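You operate a simulated robot arm through the tools that you are given. There is no shell and no other tool. Be economical: measure what you need, move in short steps, check, and stop when the job is done.

You run a simulated two-armed robot. Do the job below in one go: nothing can be reset, and whatever is moved stays where it is left.

Task
Put the steel kettle on its plate and heat it to 80 C.
Fine: lid shut.

The check looks at the end state, three seconds after you hand in, the way a careful person would. Anything else that was tipped, shoved, dropped, spilled or broken makes it a failure. A push-on lid holds only when it is set on centred and level and pressed home; a screw cap is set on level and turned clockwise until tight.

Robot
Two 7-joint arms with fingered hands on one trunk, on a base that drives. Base frame: it is fixed to the floor where the robot stands at the start and does not move with it; the origin is under the middle of the robot, x ahead of it, y to its left, z up. Units: m, degrees, N and s.
The left shoulder is at the start at [0.07, 0.149, 1.16], the right one opposite. With the tool pointing down near the work surface each hand reaches from about 0.4 to 0.8 m from the robot's upright axis, wherever it stands, measured 20 degrees to its own side. Places, roughly: fill key [0.6, 0.4, 0.8]; pot key [0.6, 0.4, 0.8]; power key [0.6, 0.5, 0.8]; right plate [0.7, 0.2, 0.8]; steel kettle lid [0.7, 0, 1]; warm key [0.6, 0.2, 0.8]. Payload 3.6 kg a hand.
Tool frame (each hand has its own): the origin (TCP) lies between the finger pads and is the grasp point; the fingertips stand 0.025 m ahead of it; z points along the fingers, y is the line along which they close. The gripper opens to 0.088 m. The gripper's body begins 0.029 m behind the TCP. The gripper is a hand of 4 fingers: y runs from the thumb to the fingers, the wrist lies at [-0.013, -0.097, -0.162] in the tool frame, and closing takes about 1.5 s.
Orientation is told as [roll, pitch, yaw] about the base's x, y, z axes, in that order, counted from this pose: with the fingers straight down and the wrist toward the robot, the tool's x, y and z point along [0, 1, 0], [1, 0, 0] and [0, 0, -1] of the base frame.

Tools
- The arms move only by the tool move_arm. It takes "left_commands", "right_commands" or both (then of equal length, played together; a hand with none holds still); each is one flat list of numbers, 6 for each row, row after row: the shift along the base's x, y, z in cm, then the turn, a rotation vector about the base's x, y, z in degrees. In form: [tx, ty, tz, ax, ay, az, tx, ty, tz, ax, ay, az, ...]. A call has 1 to 20 rows; each row is the pose to reach, as a shift and turn from the pose commanded when the call began. "left_hand" and "right_hand" are, for a hand that has rows, the gripper command, from -1 (fully open) to 1 (shut), values between in proportion, set as the call begins (left out, the last holds). Each row takes 0.2 s and may step no farther than 0.05 m and 8.6 degrees from the row before; otherwise, or with a gripper value out of range, the whole call is refused. Where a pose cannot be reached the arm comes as near as it can. A force on the tool above 40 N (or 10 N above the force at the start of the call, whichever is more), or a blocked arm, ends the call early, and 0.2 s more pass. The fingers move at their own pace (about 0.045 m/s each) and stop on an object; they squeeze with about 27 N. The grip force told is the motor's: it shows also when the fingers shut on nothing. Time passes only in rows, and 0.2 s behind the last, so rows that repeat a pose let the fingers close. It gives the time, the measured TCP pose, the force on the tool (base axes), the opening and the grip force at its end, in the units of the frame above (readings bear some noise), with the torque about the TCP (base axes, N m) and any sound that the robot's microphone picked up.
- Cameras (640 x 400 px; columns grow to the right, rows downward): "scene" is now at [0.1383, 0.0217, 1.3984]; the picture's right is [0.18, -0.98, -0.00], its down [-0.51, -0.09, -0.85] and it looks along [0.84, 0.15, -0.52] (base axes); focal length 275 px, centre (320, 200). "left" rides on the left gripper at [-0.064, -0.083, -0.098] in its tool frame; the picture's right is [-0.62, -0.37, 0.69], its down [0.71, -0.63, 0.30] and it looks along [0.32, 0.68, 0.65] (tool axes); focal length 265 px, centre (320, 200). "right" rides on the right gripper at [0.064, -0.083, -0.098] in its tool frame; the picture's right is [-0.62, 0.37, -0.69], its down [-0.71, -0.63, 0.30] and it looks along [-0.32, 0.68, 0.65] (tool axes); focal length 265 px, centre (320, 200). There is no depth. A picture from a camera that has moved, and an enlarged one, comes with that camera's place and axes in the base frame and with its lens. The place of the scene camera against the robot may be out by one fixed shift of up to 0.012 m in any direction.
- get_image(camera): a new picture of that camera. No time passes.
- move_column(by): slides the trunk up (or, below 0, down) by that many m; the arms and the scene camera ride with it, the base frame stays. It gives what a move gives, with no picture.
- base_move(legs): drives the robot by 1 to 6 legs, each [ahead, left, turn to the left] in m, m and degrees, along the robot's own axes; the way and the turn of a leg run together, so that a leg with both is an arc; at most 1.5 m and 180 degrees a leg. The arms and the cameras ride along, it lands a little off, and it stops where it bumps. It gives what a move gives.
- finger_targets(index, middle, ring, thumb_bend, thumb_turn, hand): sets how far each is bent, from 0 (flat) to 100 (curled in); at 30 the hand is open as for a grip, at 70 the pads meet at the TCP. One left out holds its place. A second passes; each finger stops where it meets its share of the squeeze, and holds until it gets a number again. A gripper value or a shape takes the hand back. It gives what a move gives, with no picture; readings hold the bend of each and the force on the fingers (four entries, about 0 where the hand has none), thumb and palm. thumb_turn goes from beside the hand (0) to across from the fingers (100), as for a grip.
- grasp_type(shape, hand): the hand has 4 fingers and takes this shape, open, in about a second: jaw (thumb against the fingers, like two jaws); tri (thumb and two fingers); tip (a fingertip pinch); poke (one finger out to press); point (the index stretched); flat (the hand flat); cup (the hand cupped); fist (a fist). The gripper value then closes the fingers along that shape, each until it touches; the sizes above hold for jaw. It gives what a move gives, with no picture.
- aim_head(pan, tilt): turns the head with the scene camera to pan (to the left, within 86 degrees either way) and tilt (down, from -29 to 69), counted from straight ahead of the robot. It gives what a move gives.
- close_up(camera, box): a new picture of the part [left, top, right, bottom] of that camera's present view, enlarged. No time passes.
- sign_off(): hands the job in; it is judged then, once.

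Work in short steps. Places have to be worked out from the pictures, the camera data and where the tool is seen: move nearer, look again, correct. Check each grasp and each placing, and mend what went wrong. You have 120 turns and 100 pictures in all, those below and enlarged ones among them. Open the grippers and draw the arms clear of the work before you hand the job in, unless the task says otherwise; then end with one line.

The tools are called after "Call:" as name(argument=value, ...) on one line, values as JSON. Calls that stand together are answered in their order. move_arm: Moves the arms, as the interface text tells. Its arguments: {"type":"object","properties":{"left_commands":{"type":"array","items":{"type":"number"}},"left_hand":{"type":"number"},"right_commands":{"type":"array","items":{"type":"number"}},"right_hand":{"type":"number"}},"required":[]} The other tools are called the same way: move_column (by) slides the trunk up or down; grasp_type (shape, hand) gives the hand a shape; finger_targets (index, middle, ring, thumb_bend, thumb_turn, hand) moves the fingers one by one; base_move (legs) drives the base; aim_head (pan, tilt) turns the head that bears the scene camera; get_image (camera) takes a picture; close_up (camera, box) takes an enlarged picture of a part of a camera's view; sign_off () hands the job in.

At the start:

```text
t: 0.0
left_eef_pos: [0.4457, 0.2488, 1.1994]
left_orientation: [0.0, 0.0, 0.1]
left_wrist_force: [0.1, 0.4, 0.0]
left_torque: [-0.01, -0.02, 0.0]
left_width: 0.0873
left_gripper_force: 0.0
left_shape: jaw
left_bend: [30.0, 30.0, 30.0, 30.0, 98.0]
left_finger forces: [0.1, 0.1, 0.0, 0.0, 0.1, 0.0]
right_eef_pos: [0.5085, -0.1116, 1.2067]
right_orientation: [0.0, 0.0, 0.0]
right_wrist_force: [0.5, -0.3, -0.3]
right_torque: [0.0, 0.0, 0.0]
right_width: 0.0875
right_gripper_force: 0.0
right_shape: jaw
right_bend: [30.0, 30.0, 30.0, 30.0, 98.0]
right_finger forces: [0.0, 0.0, 0.1, 0.0, 0.0, 0.0]
trunk travel left (down, up): [-0.65, 0.29]
robot x, y, heading: [0.002, 0.0001, -0.1]
head pan, tilt: [10.4, 31.4]
```

scene: 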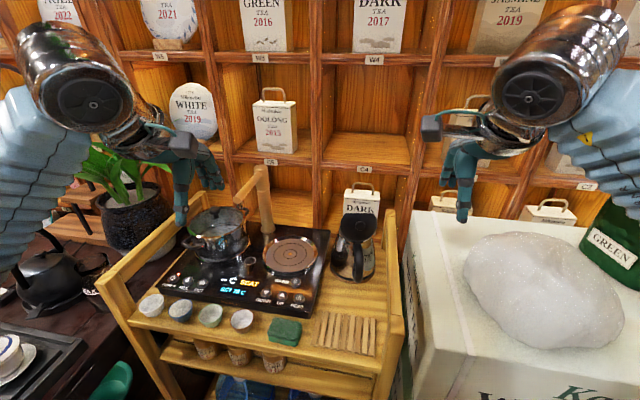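
right: 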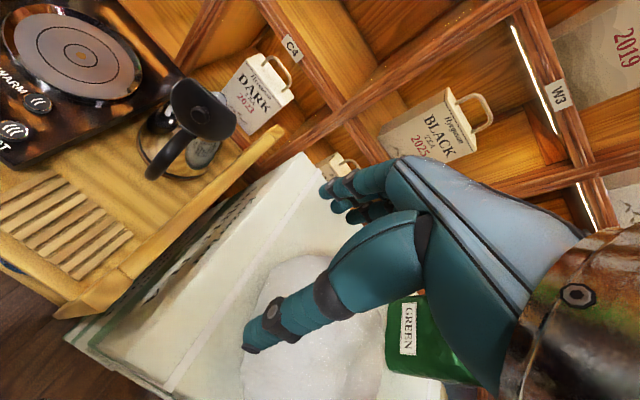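
left: 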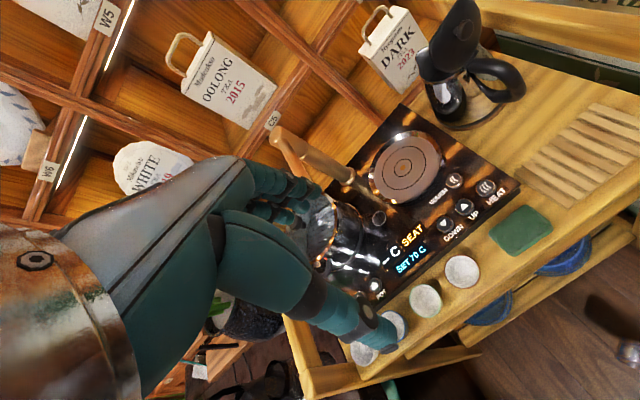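

I'll take enlarged views of the cooker panel and the kettle to read the controls and geometry.

Call:
close_up(camera="scene", box=[150, 180, 400, 336])

Call:
close_up(camera="left", box=[300, 0, 620, 300])

Call:
close_up(camera="right", box=[0, 0, 300, 200])

```text
2.56 times, centred on (275, 258) of scene
camera zoom: at [0.1383, 0.0217, 1.3984], right [0.18, -0.98, 0.0], down [-0.51, -0.09, -0.85], along [0.84, 0.15, -0.52], focal length 704 px, centre (435, 52)
```

zoom: 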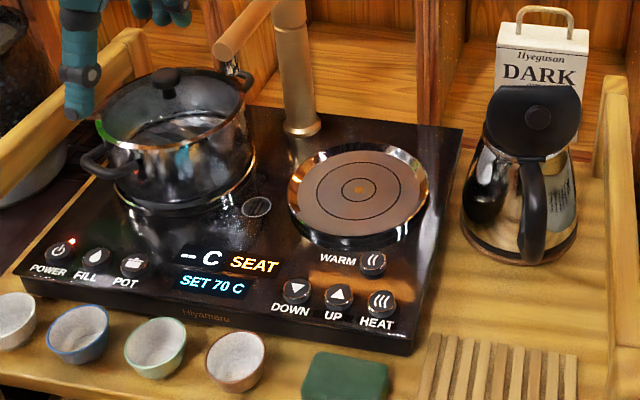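

```text
1.33 times, centred on (460, 150) of left
camera zoom: at [0.3631, 0.1856, 1.2972], right [-0.37, -0.62, -0.69], down [-0.63, 0.71, -0.3], along [0.68, 0.32, -0.65], focal length 354 px, centre (133, 267)
```

zoom: 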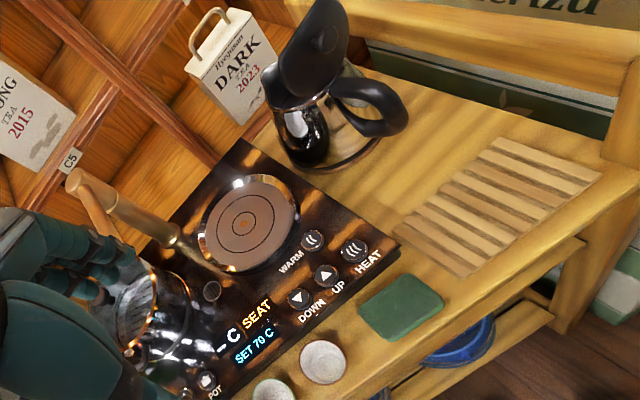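

```text
2.00 times, centred on (150, 100) of right
camera zoom: at [0.425, -0.0467, 1.305], right [0.37, -0.62, 0.69], down [-0.63, -0.71, -0.3], along [0.68, -0.32, -0.65], focal length 531 px, centre (660, 400)
```

zoom: 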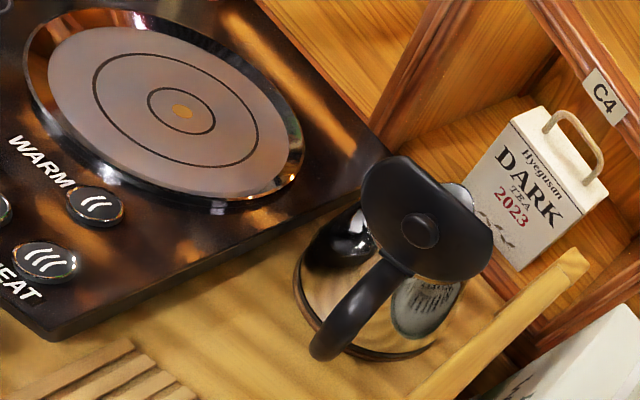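

Triangulating the WARM key in the three views puts the cooker top at z≈0.86 and the plate at about (0.698, 0.203, 0.87). The kettle is near (0.705, 0.03) with its hinged lid standing open, so I'll zoom in on it.

Call:
close_up(camera="scene", box=[316, 200, 396, 290])

Call:
close_up(camera="left", box=[400, 0, 544, 130])

Call:
close_up(camera="right", box=[130, 70, 260, 190])

```text
4.44 times, centred on (356, 245) of scene
camera zoom: at [0.1383, 0.0217, 1.3984], right [0.18, -0.98, 0.0], down [-0.51, -0.09, -0.85], along [0.84, 0.15, -0.52], focal length 1221 px, centre (160, 0)
```

zoom: 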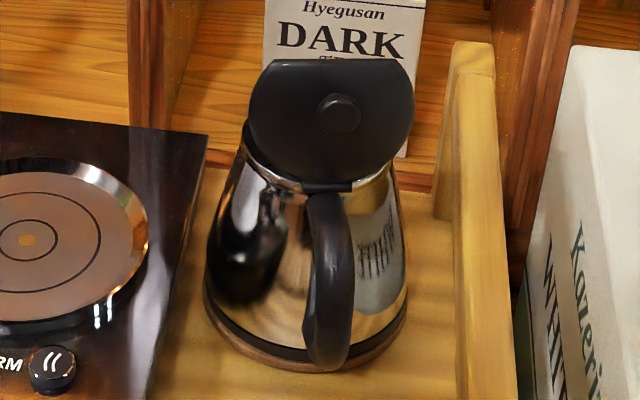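

```text
3.08 times, centred on (472, 65) of left
camera zoom: at [0.3631, 0.1856, 1.2972], right [-0.37, -0.62, -0.69], down [-0.63, 0.71, -0.3], along [0.68, 0.32, -0.65], focal length 817 px, centre (-148, 615)
```

zoom: 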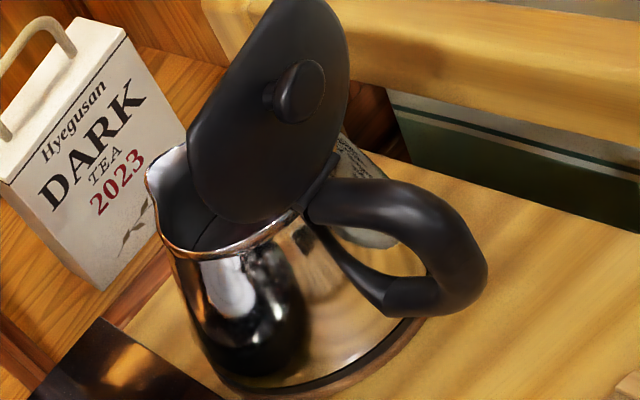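

```text
3.33 times, centred on (195, 130) of right
camera zoom: at [0.425, -0.0467, 1.305], right [0.37, -0.62, 0.69], down [-0.63, -0.71, -0.3], along [0.68, -0.32, -0.65], focal length 885 px, centre (737, 433)
```

zoom: 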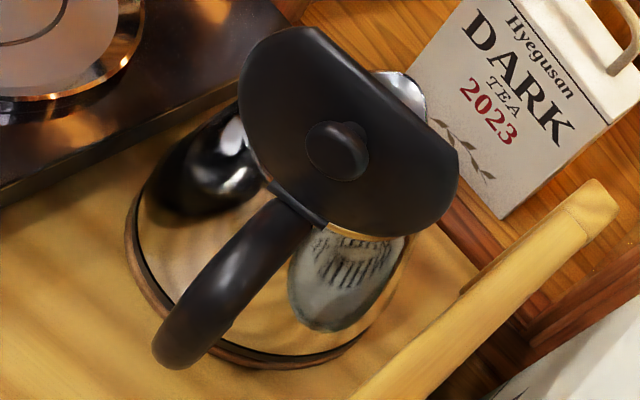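

The knob triangulates to about (0.677, 0.019, 1.00), the hinge to (0.68, 0.02, 0.95), and the handle end to (0.62, 0.012, 0.90). Next I move the left hand aside and carry the right-hand camera over to look into the kettle.

Call:
move_arm(right_commands=[2.45, 3.9, 0.6, 0, 0, 0, 4.9, 7.8, 1.2, 0, 0, 0, 7.3, 11.7, 1.8, 0, 0, 0, 9.8, 15.6, 2.4, 0, 0, 0, 12.2, 19.5, 3, 0, 0, 0, 14.7, 23.4, 3.6, 0, 0, 0, 17, 27, 4, 0, 0, 0], left_commands=[0, 4, 0, 0, 0, 0, 0, 8, 0, 0, 0, 0, 0, 12, 0, 0, 0, 0, 0, 12, 0, 0, 0, 0, 0, 12, 0, 0, 0, 0, 0, 12, 0, 0, 0, 0, 0, 12, 0, 0, 0, 0])

Call:
get_image(camera="right")

```text
t: 1.8
left_eef_pos: [0.4439, 0.3706, 1.1979]
left_orientation: [-0.2, -0.1, -0.1]
left_wrist_force: [0.2, -0.1, -0.2]
left_torque: [0.0, -0.03, -0.02]
left_width: 0.0874
left_gripper_force: 0.1
left_shape: jaw
left_bend: [30.0, 30.0, 30.0, 30.0, 98.0]
left_finger forces: [0.0, 0.0, 0.0, 0.0, 0.0, 0.0]
right_eef_pos: [0.6443, 0.0669, 1.2413]
right_orientation: [2.7, -0.2, -4.7]
right_wrist_force: [-0.4, 1.4, 0.5]
right_torque: [0.01, 0.0, -0.03]
right_width: 0.0878
right_gripper_force: 0.0
right_shape: jaw
right_bend: [30.0, 30.0, 30.0, 30.0, 98.0]
right_finger forces: [0.0, 0.0, 0.0, 0.0, 0.0, 0.1]
right hand out of reach, approached as far as the arm can: row 6, 7
trunk travel left (down, up): [-0.65, 0.29]
robot x, y, heading: [-0.0028, 0.0014, 0.2]
head pan, tilt: [10.4, 31.4]
stopped in row 7 (right hand): the arm was blocked; the commanded pose is now the measured one
```

```text
90 pictures are left
camera right: at [0.5644, 0.1341, 1.3428], right [0.31, -0.68, 0.66], down [-0.68, -0.65, -0.34], along [0.66, -0.35, -0.67], focal length 265 px, centre (320, 200)
```

right: 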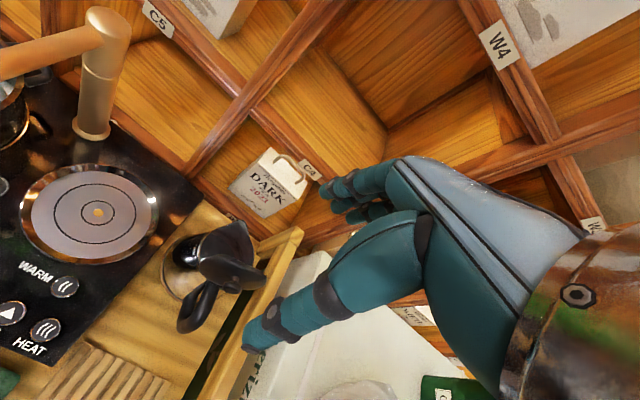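

The right arm stopped short at y≈0.067, but the kettle is visible from here, so I zoom on it.

Call:
close_up(camera="right", box=[140, 200, 290, 350])

```text
2.67 times, centred on (215, 275) of right
camera zoom: at [0.5644, 0.1341, 1.3428], right [0.31, -0.68, 0.66], down [-0.68, -0.65, -0.34], along [0.66, -0.35, -0.67], focal length 708 px, centre (600, 0)
```

zoom: 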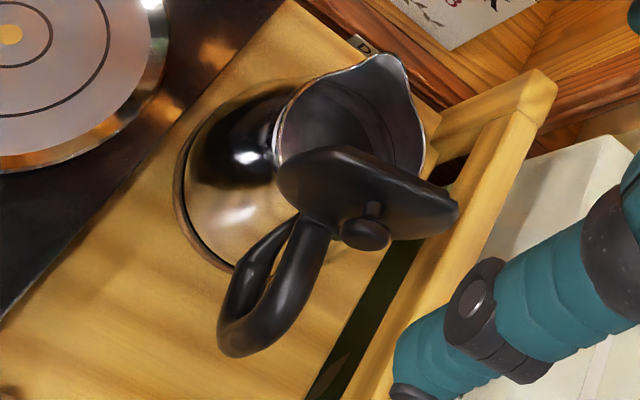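

The kettle centre works out at about (0.727, 0.033), its spout points about 15° left of +x, the lid stands near vertical, and the inside looks filled. I close the right fingers and bring them behind the lid from the handle side.

Call:
move_arm(right_commands=[-3.7, -2.3, 0, -1.5, 0, 2.5, -7.4, -4.7, 0, -2.7, 0, 4.7, -7.4, -4.7, -4, -2.7, 0, 4.7, -7.4, -4.7, -8, -2.7, 0, 4.7, -7.4, -4.7, -12, -2.7, 0, 4.7, -7.4, -4.7, -16, -2.7, 0, 4.7, -7.4, -4.7, -17.5, -2.7, 0, 4.7], right_hand=1)

Call:
get_image(camera="scene")

Call:
get_image(camera="right")

```text
t: 3.4
left_eef_pos: [0.4444, 0.3672, 1.1984]
left_orientation: [0.0, 0.1, 0.0]
left_wrist_force: [-0.5, 0.2, -0.2]
left_torque: [0.03, -0.02, -0.02]
left_width: 0.0876
left_gripper_force: 0.1
left_shape: jaw
left_bend: [30.0, 30.0, 30.0, 30.0, 98.0]
left_finger forces: [0.0, 0.1, 0.1, 0.0, 0.0, 0.0]
right_eef_pos: [0.5682, 0.0199, 1.066]
right_orientation: [0.1, -0.3, 0.5]
right_wrist_force: [0.5, 0.0, 0.5]
right_torque: [-0.03, 0.02, 0.02]
right_width: 0.0
right_gripper_force: 27.0
right_shape: jaw
right_bend: [70.0, 70.0, 70.0, 38.0, 100.0]
right_finger forces: [0.0, 0.0, 0.0, 0.0, 0.0, 0.0]
trunk travel left (down, up): [-0.65, 0.29]
robot x, y, heading: [0.0034, -0.0015, 0.0]
head pan, tilt: [10.4, 31.4]
```

```text
88 pictures are left
camera scene: at [0.1375, 0.022, 1.3985], right [0.18, -0.98, 0.0], down [-0.51, -0.09, -0.85], along [0.84, 0.15, -0.52], focal length 275 px, centre (320, 200)
```

scene: 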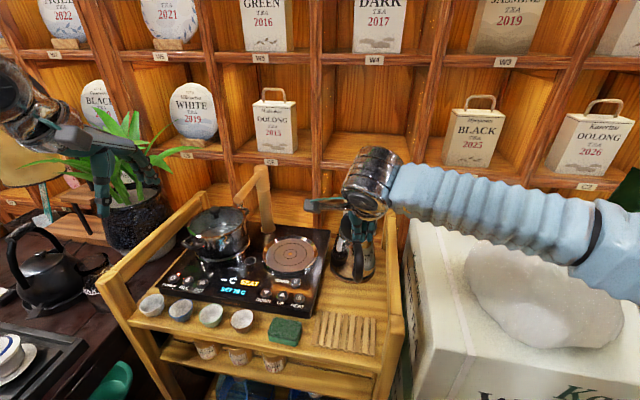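

```text
87 pictures are left
camera right: at [0.4839, 0.0847, 1.1641], right [0.37, -0.62, 0.69], down [-0.62, -0.72, -0.31], along [0.69, -0.32, -0.65], focal length 265 px, centre (320, 200)
```

right: 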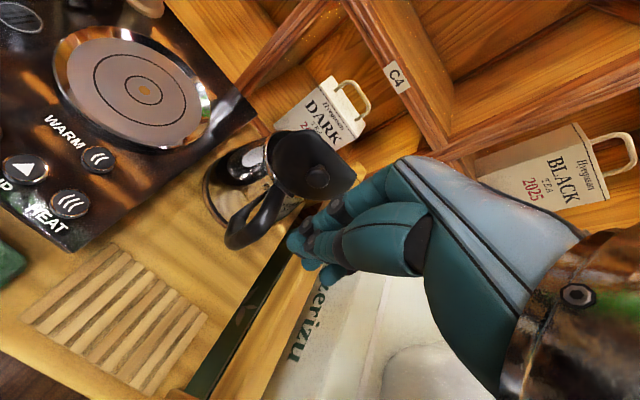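

The closed fingers hang at (0.568, 0.02, 1.066), behind the lid. I push forward along +x in small steps and watch the force.

Call:
move_arm(right_commands=[4, 0, 0, 0, 0, 0, 7, 0, 0, 0, 0, 0, 9, 0, 0, 0, 0, 0, 11, 0, 0, 0, 0, 0, 13, 0.5, 0, 0, 0, 0, 15, 1, 0, 0, 0, 0, 17, 1.5, 0, 0, 0, 0, 17, 1.5, 0, 0, 0, 0])

Call:
close_up(camera="right", box=[160, 80, 480, 280])

Call:
close_up(camera="scene", box=[270, 140, 430, 290])

```text
t: 5.2
left_eef_pos: [0.4444, 0.3672, 1.1973]
left_orientation: [0.0, 0.0, 0.0]
left_wrist_force: [0.0, 0.2, 0.1]
left_torque: [-0.04, -0.02, 0.02]
left_width: 0.0876
left_gripper_force: 0.0
left_shape: jaw
left_bend: [30.0, 30.0, 30.0, 30.0, 98.0]
left_finger forces: [0.0, 0.0, 0.0, 0.1, 0.0, 0.0]
right_eef_pos: [0.7174, 0.0293, 1.0641]
right_orientation: [0.1, -0.1, 0.4]
right_wrist_force: [0.2, -0.2, -0.5]
right_torque: [-0.01, -0.01, -0.05]
right_width: 0.0
right_gripper_force: 27.3
right_shape: jaw
right_bend: [70.0, 70.0, 70.0, 38.0, 100.0]
right_finger forces: [0.0, 0.1, 0.0, 0.0, 0.0, 0.0]
right hand out of reach, approached as far as the arm can: row 7, 8
trunk travel left (down, up): [-0.65, 0.29]
robot x, y, heading: [0.0016, 0.0023, 0.2]
head pan, tilt: [10.4, 31.4]
```

```text
2.00 times, centred on (320, 180) of right
camera zoom: at [0.6333, 0.0939, 1.1626], right [0.37, -0.62, 0.69], down [-0.62, -0.72, -0.31], along [0.69, -0.32, -0.65], focal length 531 px, centre (320, 240)
```

zoom: 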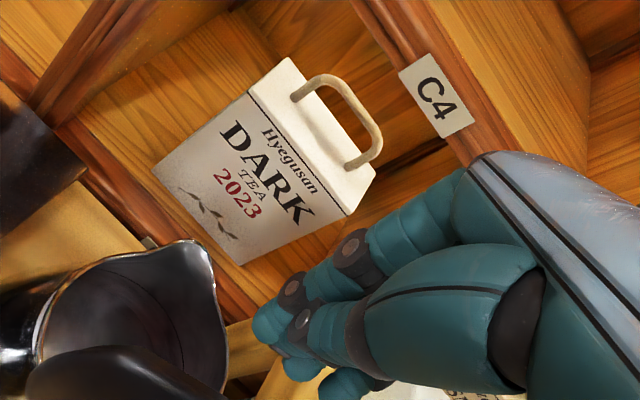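

```text
2.67 times, centred on (350, 215) of scene
camera zoom: at [0.1377, 0.0212, 1.3985], right [0.18, -0.98, 0.0], down [-0.51, -0.09, -0.85], along [0.84, 0.15, -0.52], focal length 733 px, centre (240, 160)
```

zoom: 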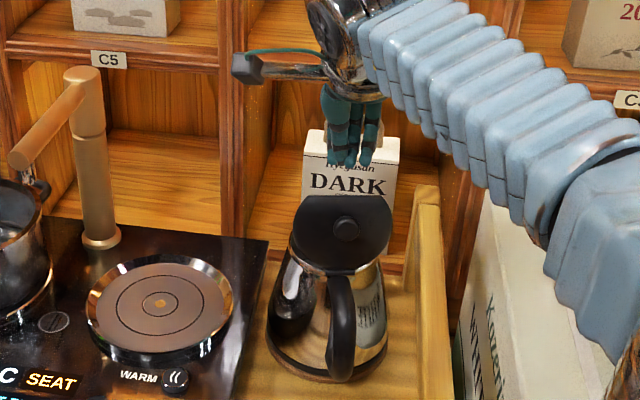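

The fingers passed above the lid, so its top edge is below about 1.04. I back off, drop 4 cm and push again.

Call:
move_arm(right_commands=[-5, 0, 0, 0, 0, 0, -10, 0, 0, 0, 0, 0, -12.7, 0, 0, 0, 0, 0, -12.7, 0, -4, 0, 0, 0, -10, 0, -4, 0, 0, 0, -8, 0, -4, 0, 0, 0, -6, 0, -4, 0, 0, 0, -4, 0, -4, 0, 0, 0, -2, 0, -4, 0, 0, 0, -2, 0, -4, 0, 0, 0])

Call:
close_up(camera="right", box=[80, 80, 400, 280])

Call:
close_up(camera="scene", box=[270, 140, 430, 290])

```text
t: 7.4
left_eef_pos: [0.4444, 0.3656, 1.1984]
left_orientation: [0.0, 0.0, 0.0]
left_wrist_force: [-0.6, 0.6, -0.2]
left_torque: [0.0, 0.0, -0.01]
left_width: 0.0874
left_gripper_force: 0.0
left_shape: jaw
left_bend: [30.0, 30.0, 30.0, 30.0, 98.0]
left_finger forces: [0.0, 0.1, 0.0, 0.0, 0.0, 0.0]
right_eef_pos: [0.6973, 0.0282, 1.0253]
right_orientation: [0.2, -0.2, 0.4]
right_wrist_force: [-0.1, 0.8, 0.2]
right_torque: [-0.02, 0.01, 0.02]
right_width: 0.0003
right_gripper_force: 27.5
right_shape: jaw
right_bend: [70.0, 70.0, 70.0, 38.0, 100.0]
right_finger forces: [0.1, 0.0, 0.1, 0.1, 0.1, 0.0]
trunk travel left (down, up): [-0.65, 0.29]
robot x, y, heading: [0.0024, -0.0005, 0.1]
head pan, tilt: [10.4, 31.4]
```

```text
2.00 times, centred on (240, 180) of right
camera zoom: at [0.6132, 0.0913, 1.1227], right [0.37, -0.62, 0.69], down [-0.62, -0.72, -0.31], along [0.69, -0.32, -0.65], focal length 531 px, centre (480, 240)
```

zoom: 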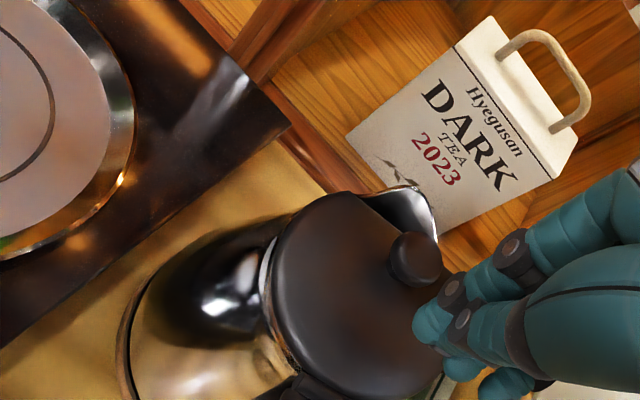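

```text
2.67 times, centred on (350, 215) of scene
camera zoom: at [0.138, 0.0203, 1.3985], right [0.18, -0.98, 0.0], down [-0.51, -0.09, -0.85], along [0.84, 0.15, -0.52], focal length 733 px, centre (240, 160)
```

zoom: 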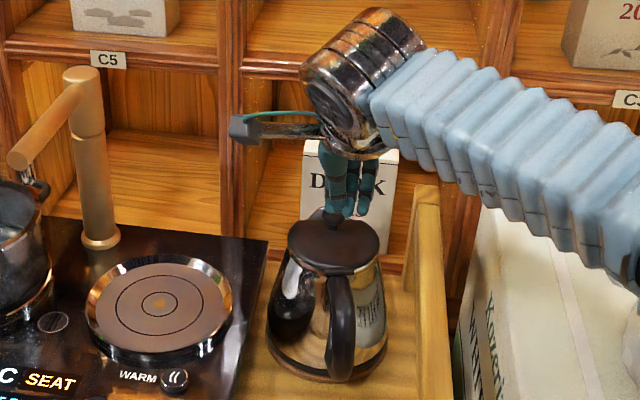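

The lid has swung most of the way down and the fingers rest beside the knob. I rise, move over the knob's closed position at about (0.73, 0.033), and press down gently.

Call:
move_arm(right_commands=[1, 0, 2, 0, 0, 0, 2.5, 0.5, 3, 0, 0, 0, 2.5, 0.5, 1, 0, 0, 0, 2.5, 0.5, 0, 0, 0, 0, 2.5, 0.5, -1, 0, 0, 0])

Call:
close_up(camera="right", box=[80, 80, 400, 280])

Call:
close_up(camera="scene", box=[270, 140, 430, 290])

```text
t: 8.6
left_eef_pos: [0.4431, 0.3664, 1.1989]
left_orientation: [0.0, 0.0, 0.2]
left_wrist_force: [0.3, 0.5, -1.2]
left_torque: [-0.02, 0.02, -0.03]
left_width: 0.0878
left_gripper_force: 0.0
left_shape: jaw
left_bend: [30.0, 30.0, 30.0, 30.0, 98.0]
left_finger forces: [0.0, 0.0, 0.1, 0.1, 0.0, 0.1]
right_eef_pos: [0.7198, 0.0349, 1.0123]
right_orientation: [0.0, -0.2, 0.5]
right_wrist_force: [-0.5, 0.1, 0.3]
right_torque: [0.01, -0.02, -0.01]
right_width: 0.0
right_gripper_force: 27.0
right_shape: jaw
right_bend: [70.0, 70.0, 70.0, 38.0, 100.0]
right_finger forces: [0.0, 0.0, 0.0, 0.0, 0.0, 0.0]
right hand out of reach, approached as far as the arm can: row 2, 3
trunk travel left (down, up): [-0.65, 0.29]
robot x, y, heading: [-0.0015, 0.0, 0.2]
head pan, tilt: [10.4, 31.4]
```

```text
2.00 times, centred on (240, 180) of right
camera zoom: at [0.635, 0.0998, 1.1103], right [0.37, -0.62, 0.69], down [-0.62, -0.72, -0.31], along [0.69, -0.32, -0.65], focal length 531 px, centre (480, 240)
```

zoom: 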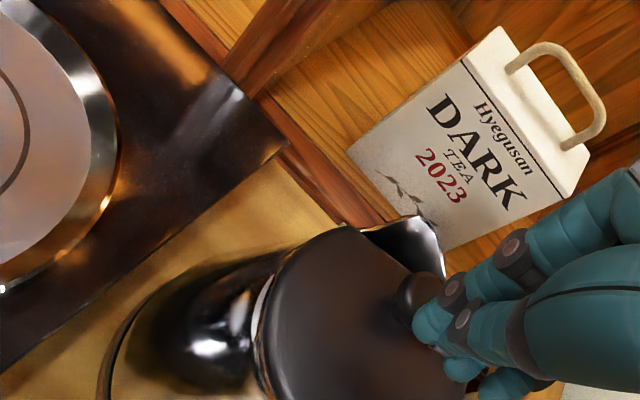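

```text
2.67 times, centred on (350, 215) of scene
camera zoom: at [0.1376, 0.0222, 1.3985], right [0.18, -0.98, 0.0], down [-0.51, -0.09, -0.85], along [0.84, 0.15, -0.52], focal length 733 px, centre (240, 160)
```

zoom: 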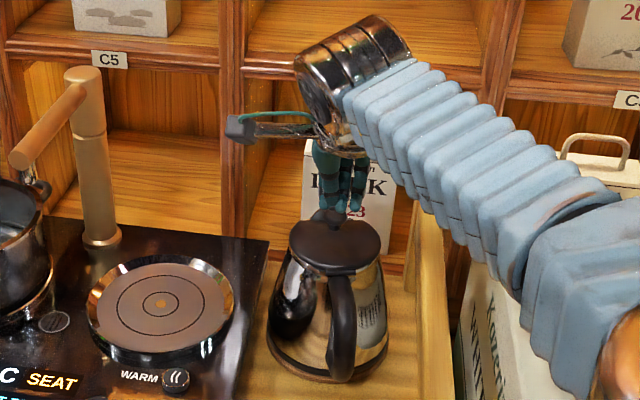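

The lid looks nearly down and there is no contact force yet. I continue straight down in small steps until I feel it.

Call:
move_arm(right_commands=[0, 0.4, -0.7, 0, 0, 0, 0, 0.4, -1.4, 0, 0, 0, 0, 0.4, -2.1, 0, 0, 0, 0, 0.4, -2.8, 0, 0, 0])

Call:
close_up(camera="right", box=[80, 80, 400, 280])

Call:
close_up(camera="scene", box=[270, 140, 430, 290])

```text
t: 9.6
left_eef_pos: [0.4458, 0.3666, 1.1975]
left_orientation: [0.0, 0.1, 0.0]
left_wrist_force: [-0.2, 0.1, 0.4]
left_torque: [0.03, 0.02, 0.01]
left_width: 0.0874
left_gripper_force: 0.1
left_shape: jaw
left_bend: [30.0, 30.0, 30.0, 30.0, 98.0]
left_finger forces: [0.0, 0.0, 0.1, 0.0, 0.0, 0.0]
right_eef_pos: [0.7178, 0.036, 0.9817]
right_orientation: [-0.1, -0.2, 0.5]
right_wrist_force: [0.4, -0.3, 1.3]
right_torque: [0.01, 0.02, 0.03]
right_width: 0.0
right_gripper_force: 27.2
right_shape: jaw
right_bend: [70.0, 70.0, 70.0, 38.0, 100.0]
right_finger forces: [0.1, 0.1, 0.0, 0.1, 0.0, 0.1]
right hand out of reach, approached as far as the arm can: row 1, 2, 4
trunk travel left (down, up): [-0.65, 0.29]
robot x, y, heading: [-0.0008, -0.0008, 0.0]
head pan, tilt: [10.4, 31.4]
```

```text
2.00 times, centred on (240, 180) of right
camera zoom: at [0.6334, 0.1006, 1.0811], right [0.37, -0.62, 0.69], down [-0.62, -0.72, -0.31], along [0.69, -0.32, -0.65], focal length 531 px, centre (480, 240)
```

zoom: 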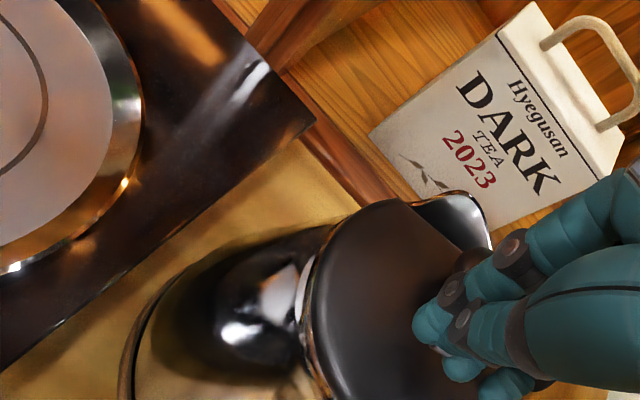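

```text
2.67 times, centred on (350, 215) of scene
camera zoom: at [0.1386, 0.0208, 1.3984], right [0.18, -0.98, 0.0], down [-0.51, -0.09, -0.85], along [0.84, 0.15, -0.52], focal length 733 px, centre (240, 160)
```

zoom: 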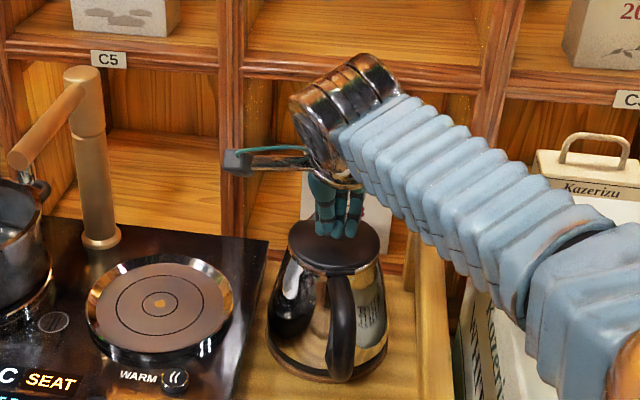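

The tips are now at lid level with only about 1 N, so I press a little farther to seat it.

Call:
move_arm(right_commands=[0, 0, -0.4, 0, 0, 0, 0, 0, -0.8, 0, 0, 0, 0, 0, -1.2, 0, 0, 0, 0, 0, -1.6, 0, 0, 0])

Call:
close_up(camera="right", box=[80, 80, 400, 280])

```text
t: 10.6
left_eef_pos: [0.4437, 0.37, 1.1985]
left_orientation: [-0.1, 0.0, 0.1]
left_wrist_force: [0.2, 0.5, 0.2]
left_torque: [-0.04, 0.0, 0.0]
left_width: 0.0875
left_gripper_force: 0.1
left_shape: jaw
left_bend: [30.0, 30.0, 30.0, 30.0, 98.0]
left_finger forces: [0.1, 0.1, 0.0, 0.1, 0.1, 0.0]
right_eef_pos: [0.7166, 0.0346, 0.9716]
right_orientation: [0.0, -0.3, 0.5]
right_wrist_force: [0.3, 0.5, -0.5]
right_torque: [-0.01, -0.02, -0.01]
right_width: 0.0001
right_gripper_force: 26.4
right_shape: jaw
right_bend: [70.0, 70.0, 70.0, 38.0, 100.0]
right_finger forces: [0.1, 0.0, 0.0, 0.0, 0.1, 0.0]
trunk travel left (down, up): [-0.65, 0.29]
robot x, y, heading: [0.0008, 0.0004, -0.1]
head pan, tilt: [10.4, 31.4]
```

```text
2.00 times, centred on (240, 180) of right
camera zoom: at [0.6332, 0.1007, 1.0682], right [0.37, -0.62, 0.69], down [-0.62, -0.72, -0.31], along [0.69, -0.32, -0.65], focal length 531 px, centre (480, 240)
```

zoom: 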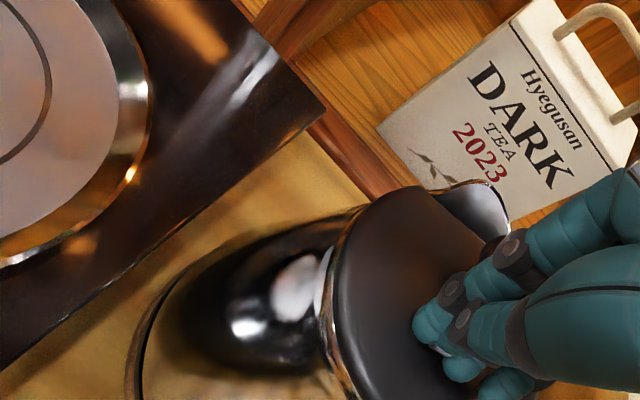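

The lid keeps going down with no resistance, so I press on.

Call:
move_arm(right_commands=[0, 0, -0.4, 0, 0, 0, 0, 0, -0.8, 0, 0, 0, 0, 0, -1.2, 0, 0, 0, 0, 0, -1.6, 0, 0, 0, 0, 0, -2, 0, 0, 0])

Call:
close_up(camera="right", box=[80, 80, 400, 280])

Call:
close_up(camera="scene", box=[270, 140, 430, 290])

```text
t: 11.7
left_eef_pos: [0.4417, 0.3674, 1.1997]
left_orientation: [0.0, -0.2, 0.1]
left_wrist_force: [0.3, -0.2, -0.6]
left_torque: [0.0, 0.02, 0.01]
left_width: 0.0875
left_gripper_force: 0.0
left_shape: jaw
left_bend: [30.0, 30.0, 30.0, 30.0, 98.0]
left_finger forces: [0.0, 0.0, 0.1, 0.0, 0.0, 0.0]
right_eef_pos: [0.7207, 0.0356, 0.9662]
right_orientation: [0.5, -1.7, 0.4]
right_wrist_force: [-8.4, -3.2, 20.7]
right_torque: [-0.13, 0.15, -0.06]
right_width: 0.0
right_gripper_force: 27.3
right_shape: jaw
right_bend: [70.0, 70.0, 70.0, 37.0, 100.0]
right_finger forces: [0.1, 24.0, 0.1, 0.0, 0.0, 0.0]
trunk travel left (down, up): [-0.65, 0.29]
robot x, y, heading: [0.0005, -0.0012, -0.3]
head pan, tilt: [10.4, 31.4]
stopped in row 5 (right hand): the force on the tool passed its limit at 41 N (the readings are from after the stop); the commanded pose is now the measured one
```

```text
2.00 times, centred on (240, 180) of right
camera zoom: at [0.6338, 0.0993, 1.0629], right [0.35, -0.62, 0.7], down [-0.62, -0.72, -0.33], along [0.7, -0.32, -0.64], focal length 531 px, centre (480, 240)
```

zoom: 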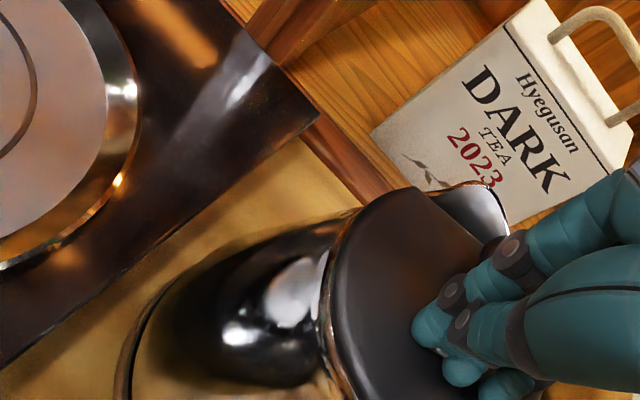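

```text
2.67 times, centred on (350, 215) of scene
camera zoom: at [0.1348, 0.0214, 1.3986], right [0.18, -0.98, 0.0], down [-0.51, -0.09, -0.85], along [0.84, 0.15, -0.52], focal length 733 px, centre (240, 160)
```

zoom: 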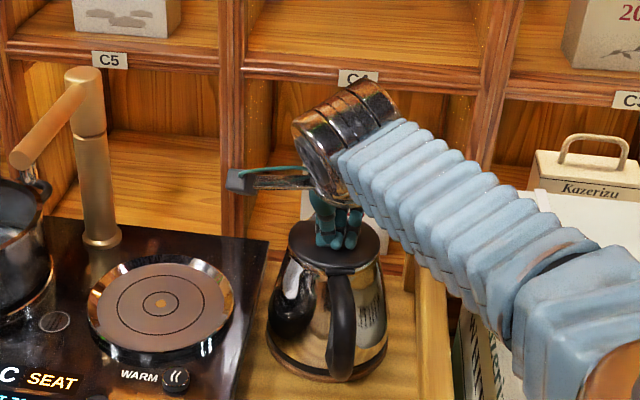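

The lid resisted with about 40 N, so it is down. I lift away to check that it stays shut.

Call:
move_arm(right_commands=[0, 0, 4, 0, 0, 0, 0, 0, 8, 0, 0, 0, -3, -2, 12, 0, 0, 0, -6, -5, 14, 0, 0, 0, -9, -8, 14, 0, 0, 0, -12, -11, 14, 0, 0, 0], right_hand=-1)

Call:
close_up(camera="scene", box=[310, 190, 400, 290])

Call:
get_image(camera="right")

```text
refused: row 3 steps farther than a row can; nothing moved
```

```text
4.00 times, centred on (355, 240) of scene
camera zoom: at [0.1348, 0.0214, 1.3986], right [0.18, -0.98, 0.0], down [-0.51, -0.09, -0.85], along [0.84, 0.15, -0.52], focal length 1099 px, centre (180, 40)
```

zoom: 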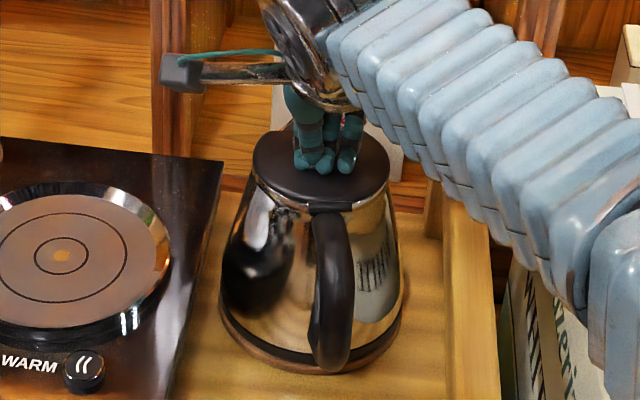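

```text
74 pictures are left
camera right: at [0.6338, 0.0993, 1.0629], right [0.35, -0.62, 0.7], down [-0.62, -0.72, -0.33], along [0.7, -0.32, -0.64], focal length 265 px, centre (320, 200)
```

right: 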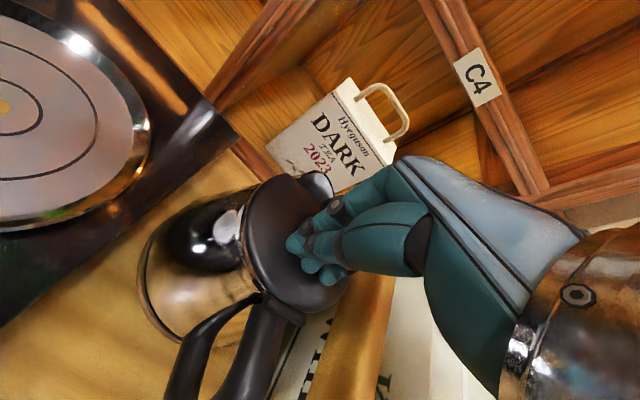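

That row step was too large, so I repeat the lift with smaller ones.

Call:
move_arm(right_commands=[0, 0, 4, 0, 0, 0, 0, 0, 8, 0, 0, 0, -2, -2, 11, 0, 0, 0, -5, -5, 13, 0, 0, 0, -8, -8, 14, 0, 0, 0, -11, -11, 14, 0, 0, 0])

Call:
close_up(camera="scene", box=[310, 190, 400, 290])

Call:
close_up(camera="right", box=[120, 60, 340, 260])

```text
t: 13.1
left_eef_pos: [0.4448, 0.3634, 1.2003]
left_orientation: [0.3, 0.0, 0.0]
left_wrist_force: [-0.7, -0.7, -0.6]
left_torque: [0.04, 0.0, 0.0]
left_width: 0.0876
left_gripper_force: 0.0
left_shape: jaw
left_bend: [30.0, 30.0, 30.0, 30.0, 98.0]
left_finger forces: [0.1, 0.1, 0.0, 0.0, 0.0, 0.0]
right_eef_pos: [0.6126, -0.0792, 1.1025]
right_orientation: [0.5, -1.2, 0.1]
right_wrist_force: [0.0, -0.2, -0.3]
right_torque: [0.06, 0.01, 0.02]
right_width: 0.0
right_gripper_force: 27.3
right_shape: jaw
right_bend: [70.0, 70.0, 70.0, 39.0, 100.0]
right_finger forces: [0.0, 0.0, 0.1, 0.0, 0.0, 0.0]
trunk travel left (down, up): [-0.65, 0.29]
robot x, y, heading: [0.0009, -0.001, -0.0]
head pan, tilt: [10.4, 31.4]
```

```text
4.00 times, centred on (355, 240) of scene
camera zoom: at [0.1377, 0.0177, 1.3986], right [0.18, -0.98, 0.0], down [-0.51, -0.09, -0.85], along [0.84, 0.16, -0.52], focal length 1099 px, centre (180, 40)
```

zoom: 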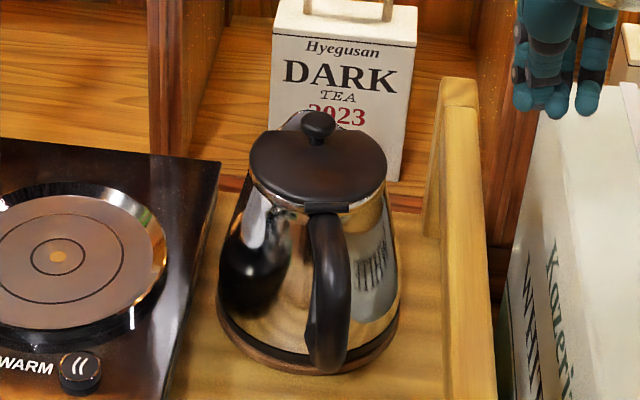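

```text
2.00 times, centred on (230, 160) of right
camera zoom: at [0.5268, -0.0158, 1.1995], right [0.36, -0.62, 0.7], down [-0.62, -0.71, -0.32], along [0.7, -0.32, -0.64], focal length 531 px, centre (500, 280)
```

zoom: 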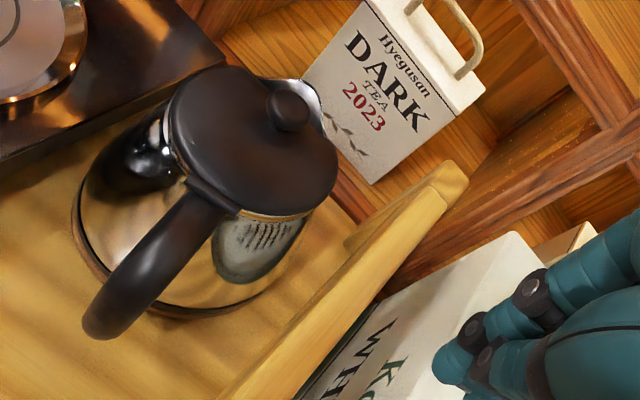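

The lid lies flat and shut, with the knob sitting toward the spout. Next I turn the left hand sideways, fingers pointing right, slightly down and square to the handle plane, and bring it left of the handle.

Call:
move_arm(left_commands=[1.05, -1.63, -1.7, -7.455, -0.98, 1.28, 2.1, -3.26, -3.4, -14.91, -1.96, 2.56, 3.15, -4.89, -5.1, -22.37, -2.94, 3.84, 4.2, -6.52, -6.8, -29.82, -3.92, 5.12, 5.25, -8.15, -8.5, -37.28, -4.9, 6.4, 6.3, -9.78, -10.2, -44.73, -5.88, 7.68, 7.35, -11.41, -11.9, -52.19, -6.86, 8.96, 8.4, -13.04, -13.6, -59.64, -7.84, 10.24, 9.45, -14.67, -15.3, -67.1, -8.82, 11.52, 10.5, -16.3, -17, -74.55, -9.8, 12.8])

Call:
get_image(camera="left")

Call:
get_image(camera="scene")

```text
t: 15.3
left_eef_pos: [0.5483, 0.2027, 1.0268]
left_orientation: [-75.0, 0.0, 15.0]
left_wrist_force: [0.4, -0.7, 0.1]
left_torque: [0.01, 0.01, -0.02]
left_width: 0.0878
left_gripper_force: 0.0
left_shape: jaw
left_bend: [30.0, 30.0, 30.0, 30.0, 98.0]
left_finger forces: [0.0, 0.1, 0.0, 0.0, 0.1, 0.1]
right_eef_pos: [0.6124, -0.0763, 1.1031]
right_orientation: [0.3, -1.2, 0.3]
right_wrist_force: [-0.6, 0.3, -0.1]
right_torque: [0.01, -0.04, 0.02]
right_width: 0.0
right_gripper_force: 27.4
right_shape: jaw
right_bend: [70.0, 70.0, 70.0, 39.0, 100.0]
right_finger forces: [0.1, 0.1, 0.0, 0.1, 0.0, 0.0]
trunk travel left (down, up): [-0.65, 0.29]
robot x, y, heading: [0.002, -0.0025, 0.0]
head pan, tilt: [10.4, 31.4]
```

```text
71 pictures are left
camera left: at [0.4482, 0.2557, 1.1154], right [-0.14, -0.9, 0.42], down [-0.58, -0.27, -0.77], along [0.8, -0.35, -0.48], focal length 265 px, centre (320, 200)
```

left: 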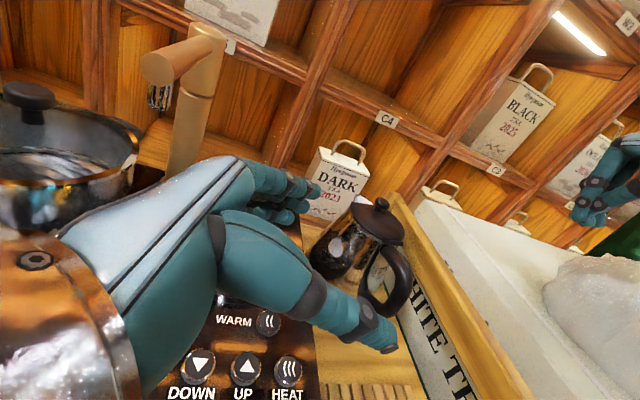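

```text
70 pictures are left
camera scene: at [0.138, 0.0208, 1.3985], right [0.18, -0.98, 0.0], down [-0.51, -0.09, -0.85], along [0.84, 0.15, -0.52], focal length 275 px, centre (320, 200)
```

scene: 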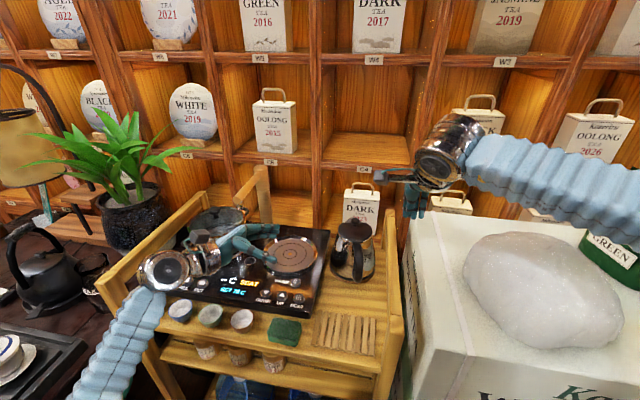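

Call:
close_up(camera="left", box=[290, 180, 430, 330])

```text
2.67 times, centred on (360, 255) of left
camera zoom: at [0.4482, 0.2557, 1.1154], right [-0.14, -0.9, 0.42], down [-0.58, -0.27, -0.77], along [0.8, -0.35, -0.48], focal length 708 px, centre (213, 53)
```

zoom: 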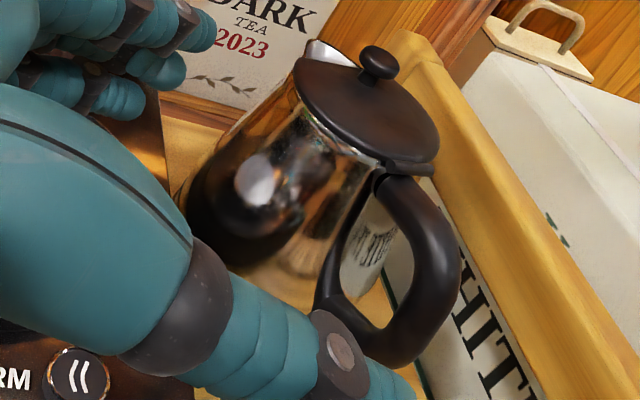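

The lid is clearly shut. The handle's outer bar is near (0.648, 0.012, 0.91), with a narrow gap (x≈0.66–0.685) behind it. Two fingers plus thumb should fit that loop better, so I form the tri shape and look.

Call:
grasp_type(shape="tri", hand="left")

Call:
get_image(camera="left")

Call:
close_up(camera="scene", box=[130, 180, 330, 310])

```text
t: 16.2
left_eef_pos: [0.5496, 0.2029, 1.0275]
left_orientation: [-75.0, -0.1, 15.0]
left_wrist_force: [0.8, 0.2, 0.8]
left_torque: [-0.05, -0.02, 0.0]
left_width: 0.0876
left_gripper_force: 0.1
left_shape: tri
left_bend: [30.0, 30.0, 99.0, 30.0, 98.0]
left_finger forces: [0.0, 0.0, 0.0, 0.1, 0.0, 0.0]
right_eef_pos: [0.6139, -0.0753, 1.103]
right_orientation: [0.2, -1.2, 0.4]
right_wrist_force: [0.6, -0.4, 0.3]
right_torque: [0.02, 0.01, -0.02]
right_width: 0.0
right_gripper_force: 26.8
right_shape: jaw
right_bend: [70.0, 70.0, 70.0, 39.0, 100.0]
right_finger forces: [0.0, 0.0, 0.0, 0.0, 0.0, 0.0]
trunk travel left (down, up): [-0.65, 0.29]
robot x, y, heading: [0.0015, 0.0014, 0.3]
head pan, tilt: [10.4, 31.4]
```

```text
68 pictures are left
camera left: at [0.4479, 0.2569, 1.1159], right [-0.14, -0.9, 0.42], down [-0.58, -0.27, -0.77], along [0.8, -0.35, -0.48], focal length 265 px, centre (320, 200)
```

left: 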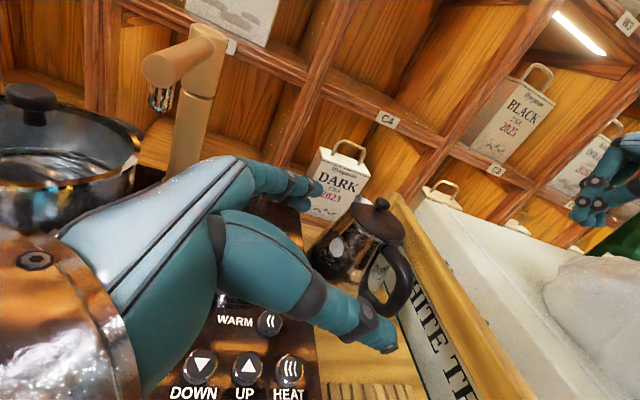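

```text
3.08 times, centred on (230, 245) of scene
camera zoom: at [0.1377, 0.0221, 1.3985], right [0.18, -0.98, 0.0], down [-0.51, -0.09, -0.85], along [0.84, 0.15, -0.52], focal length 846 px, centre (597, 62)
```

zoom: 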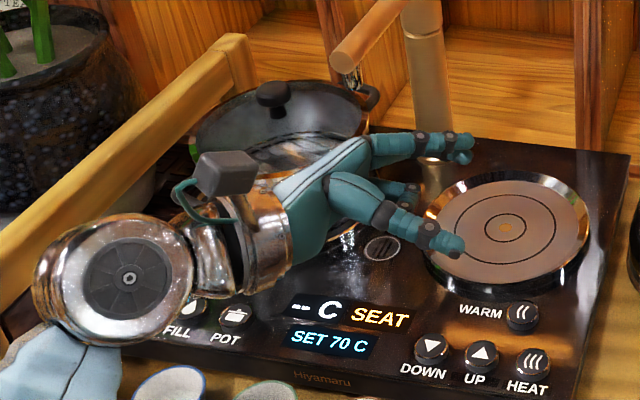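

Index and middle are out and the ring finger is folded. I tilt the hand to 30° downward so it clears the cooker, narrow the opening to about 5.5 cm, and move to a pre-grasp about 10 cm back along the finger line.

Call:
move_arm(left_commands=[1.5, -2.2, -1, 7.25, 1.95, 0, 3, -4.4, -3, 14.5, 3.9, 0, 4.5, -6.5, -5, 14.5, 3.9, 0, 6, -8.7, -7.5, 14.5, 3.9, 0, 7, -10.7, -9.75, 14.5, 3.9, 0, 7, -10.7, -9.75, 14.5, 3.9, 0], left_hand=-0.25)

Call:
get_image(camera="left")

Call:
close_up(camera="scene", box=[240, 190, 400, 310])

Call:
close_up(camera="right", box=[0, 60, 340, 270])

```text
t: 17.6
left_eef_pos: [0.6218, 0.0976, 0.9332]
left_orientation: [-59.9, 0.0, 14.9]
left_wrist_force: [-0.1, -1.1, -0.5]
left_torque: [-0.03, -0.04, -0.02]
left_width: 0.0553
left_gripper_force: 0.0
left_shape: tri
left_bend: [73.0, 39.0, 99.0, 63.0, 100.0]
left_finger forces: [0.0, 0.1, 0.0, 0.1, 0.0, 0.0]
right_eef_pos: [0.6127, -0.0751, 1.1034]
right_orientation: [0.1, -1.2, 0.2]
right_wrist_force: [-0.3, 1.2, 0.2]
right_torque: [0.0, 0.02, -0.01]
right_width: 0.0001
right_gripper_force: 26.6
right_shape: jaw
right_bend: [70.0, 70.0, 70.0, 39.0, 100.0]
right_finger forces: [0.0, 0.0, 0.1, 0.1, 0.1, 0.0]
trunk travel left (down, up): [-0.65, 0.29]
robot x, y, heading: [0.0014, 0.0009, -0.0]
head pan, tilt: [10.4, 31.4]
```

```text
66 pictures are left
camera left: at [0.5264, 0.1268, 1.0374], right [-0.12, -0.97, 0.19], down [-0.63, -0.07, -0.77], along [0.77, -0.21, -0.61], focal length 265 px, centre (320, 200)
```

left: 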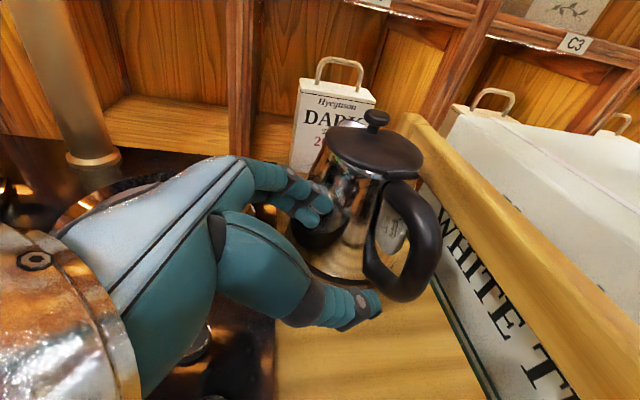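

```text
3.33 times, centred on (320, 250) of scene
camera zoom: at [0.1371, 0.0224, 1.3986], right [0.18, -0.98, 0.0], down [-0.51, -0.09, -0.85], along [0.84, 0.15, -0.52], focal length 916 px, centre (320, 33)
```

zoom: 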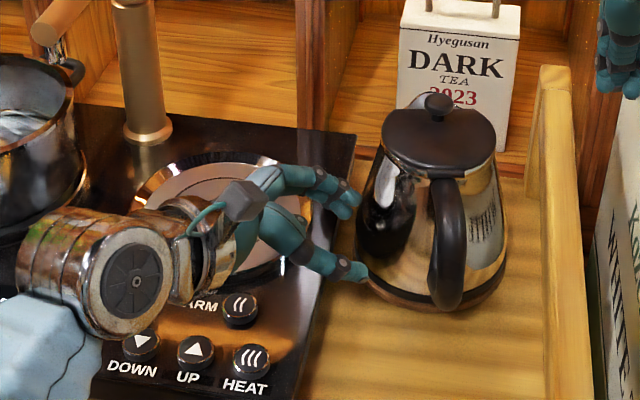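

```text
1.88 times, centred on (170, 165) of right
camera zoom: at [0.5262, -0.0111, 1.1996], right [0.36, -0.62, 0.7], down [-0.62, -0.72, -0.32], along [0.7, -0.32, -0.64], focal length 500 px, centre (602, 266)
```

zoom: 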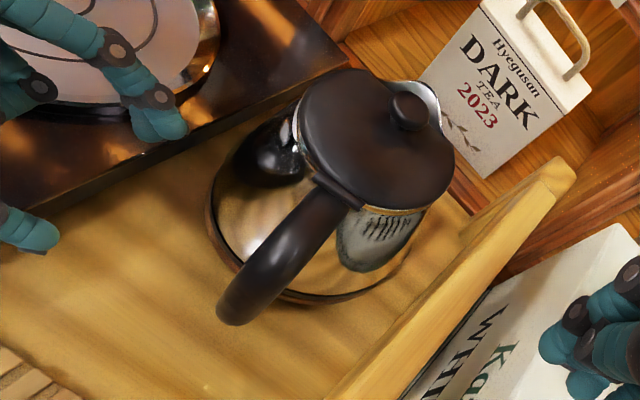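

The loop gap is the critical dimension, so I zoom in to measure it.

Call:
close_up(camera="left", box=[270, 90, 450, 320])

```text
1.74 times, centred on (360, 205) of left
camera zoom: at [0.5264, 0.1268, 1.0374], right [-0.12, -0.97, 0.19], down [-0.63, -0.07, -0.77], along [0.77, -0.21, -0.61], focal length 462 px, centre (250, 191)
```

zoom: 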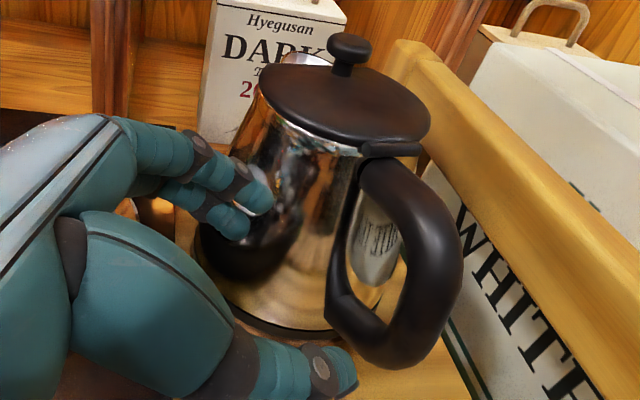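

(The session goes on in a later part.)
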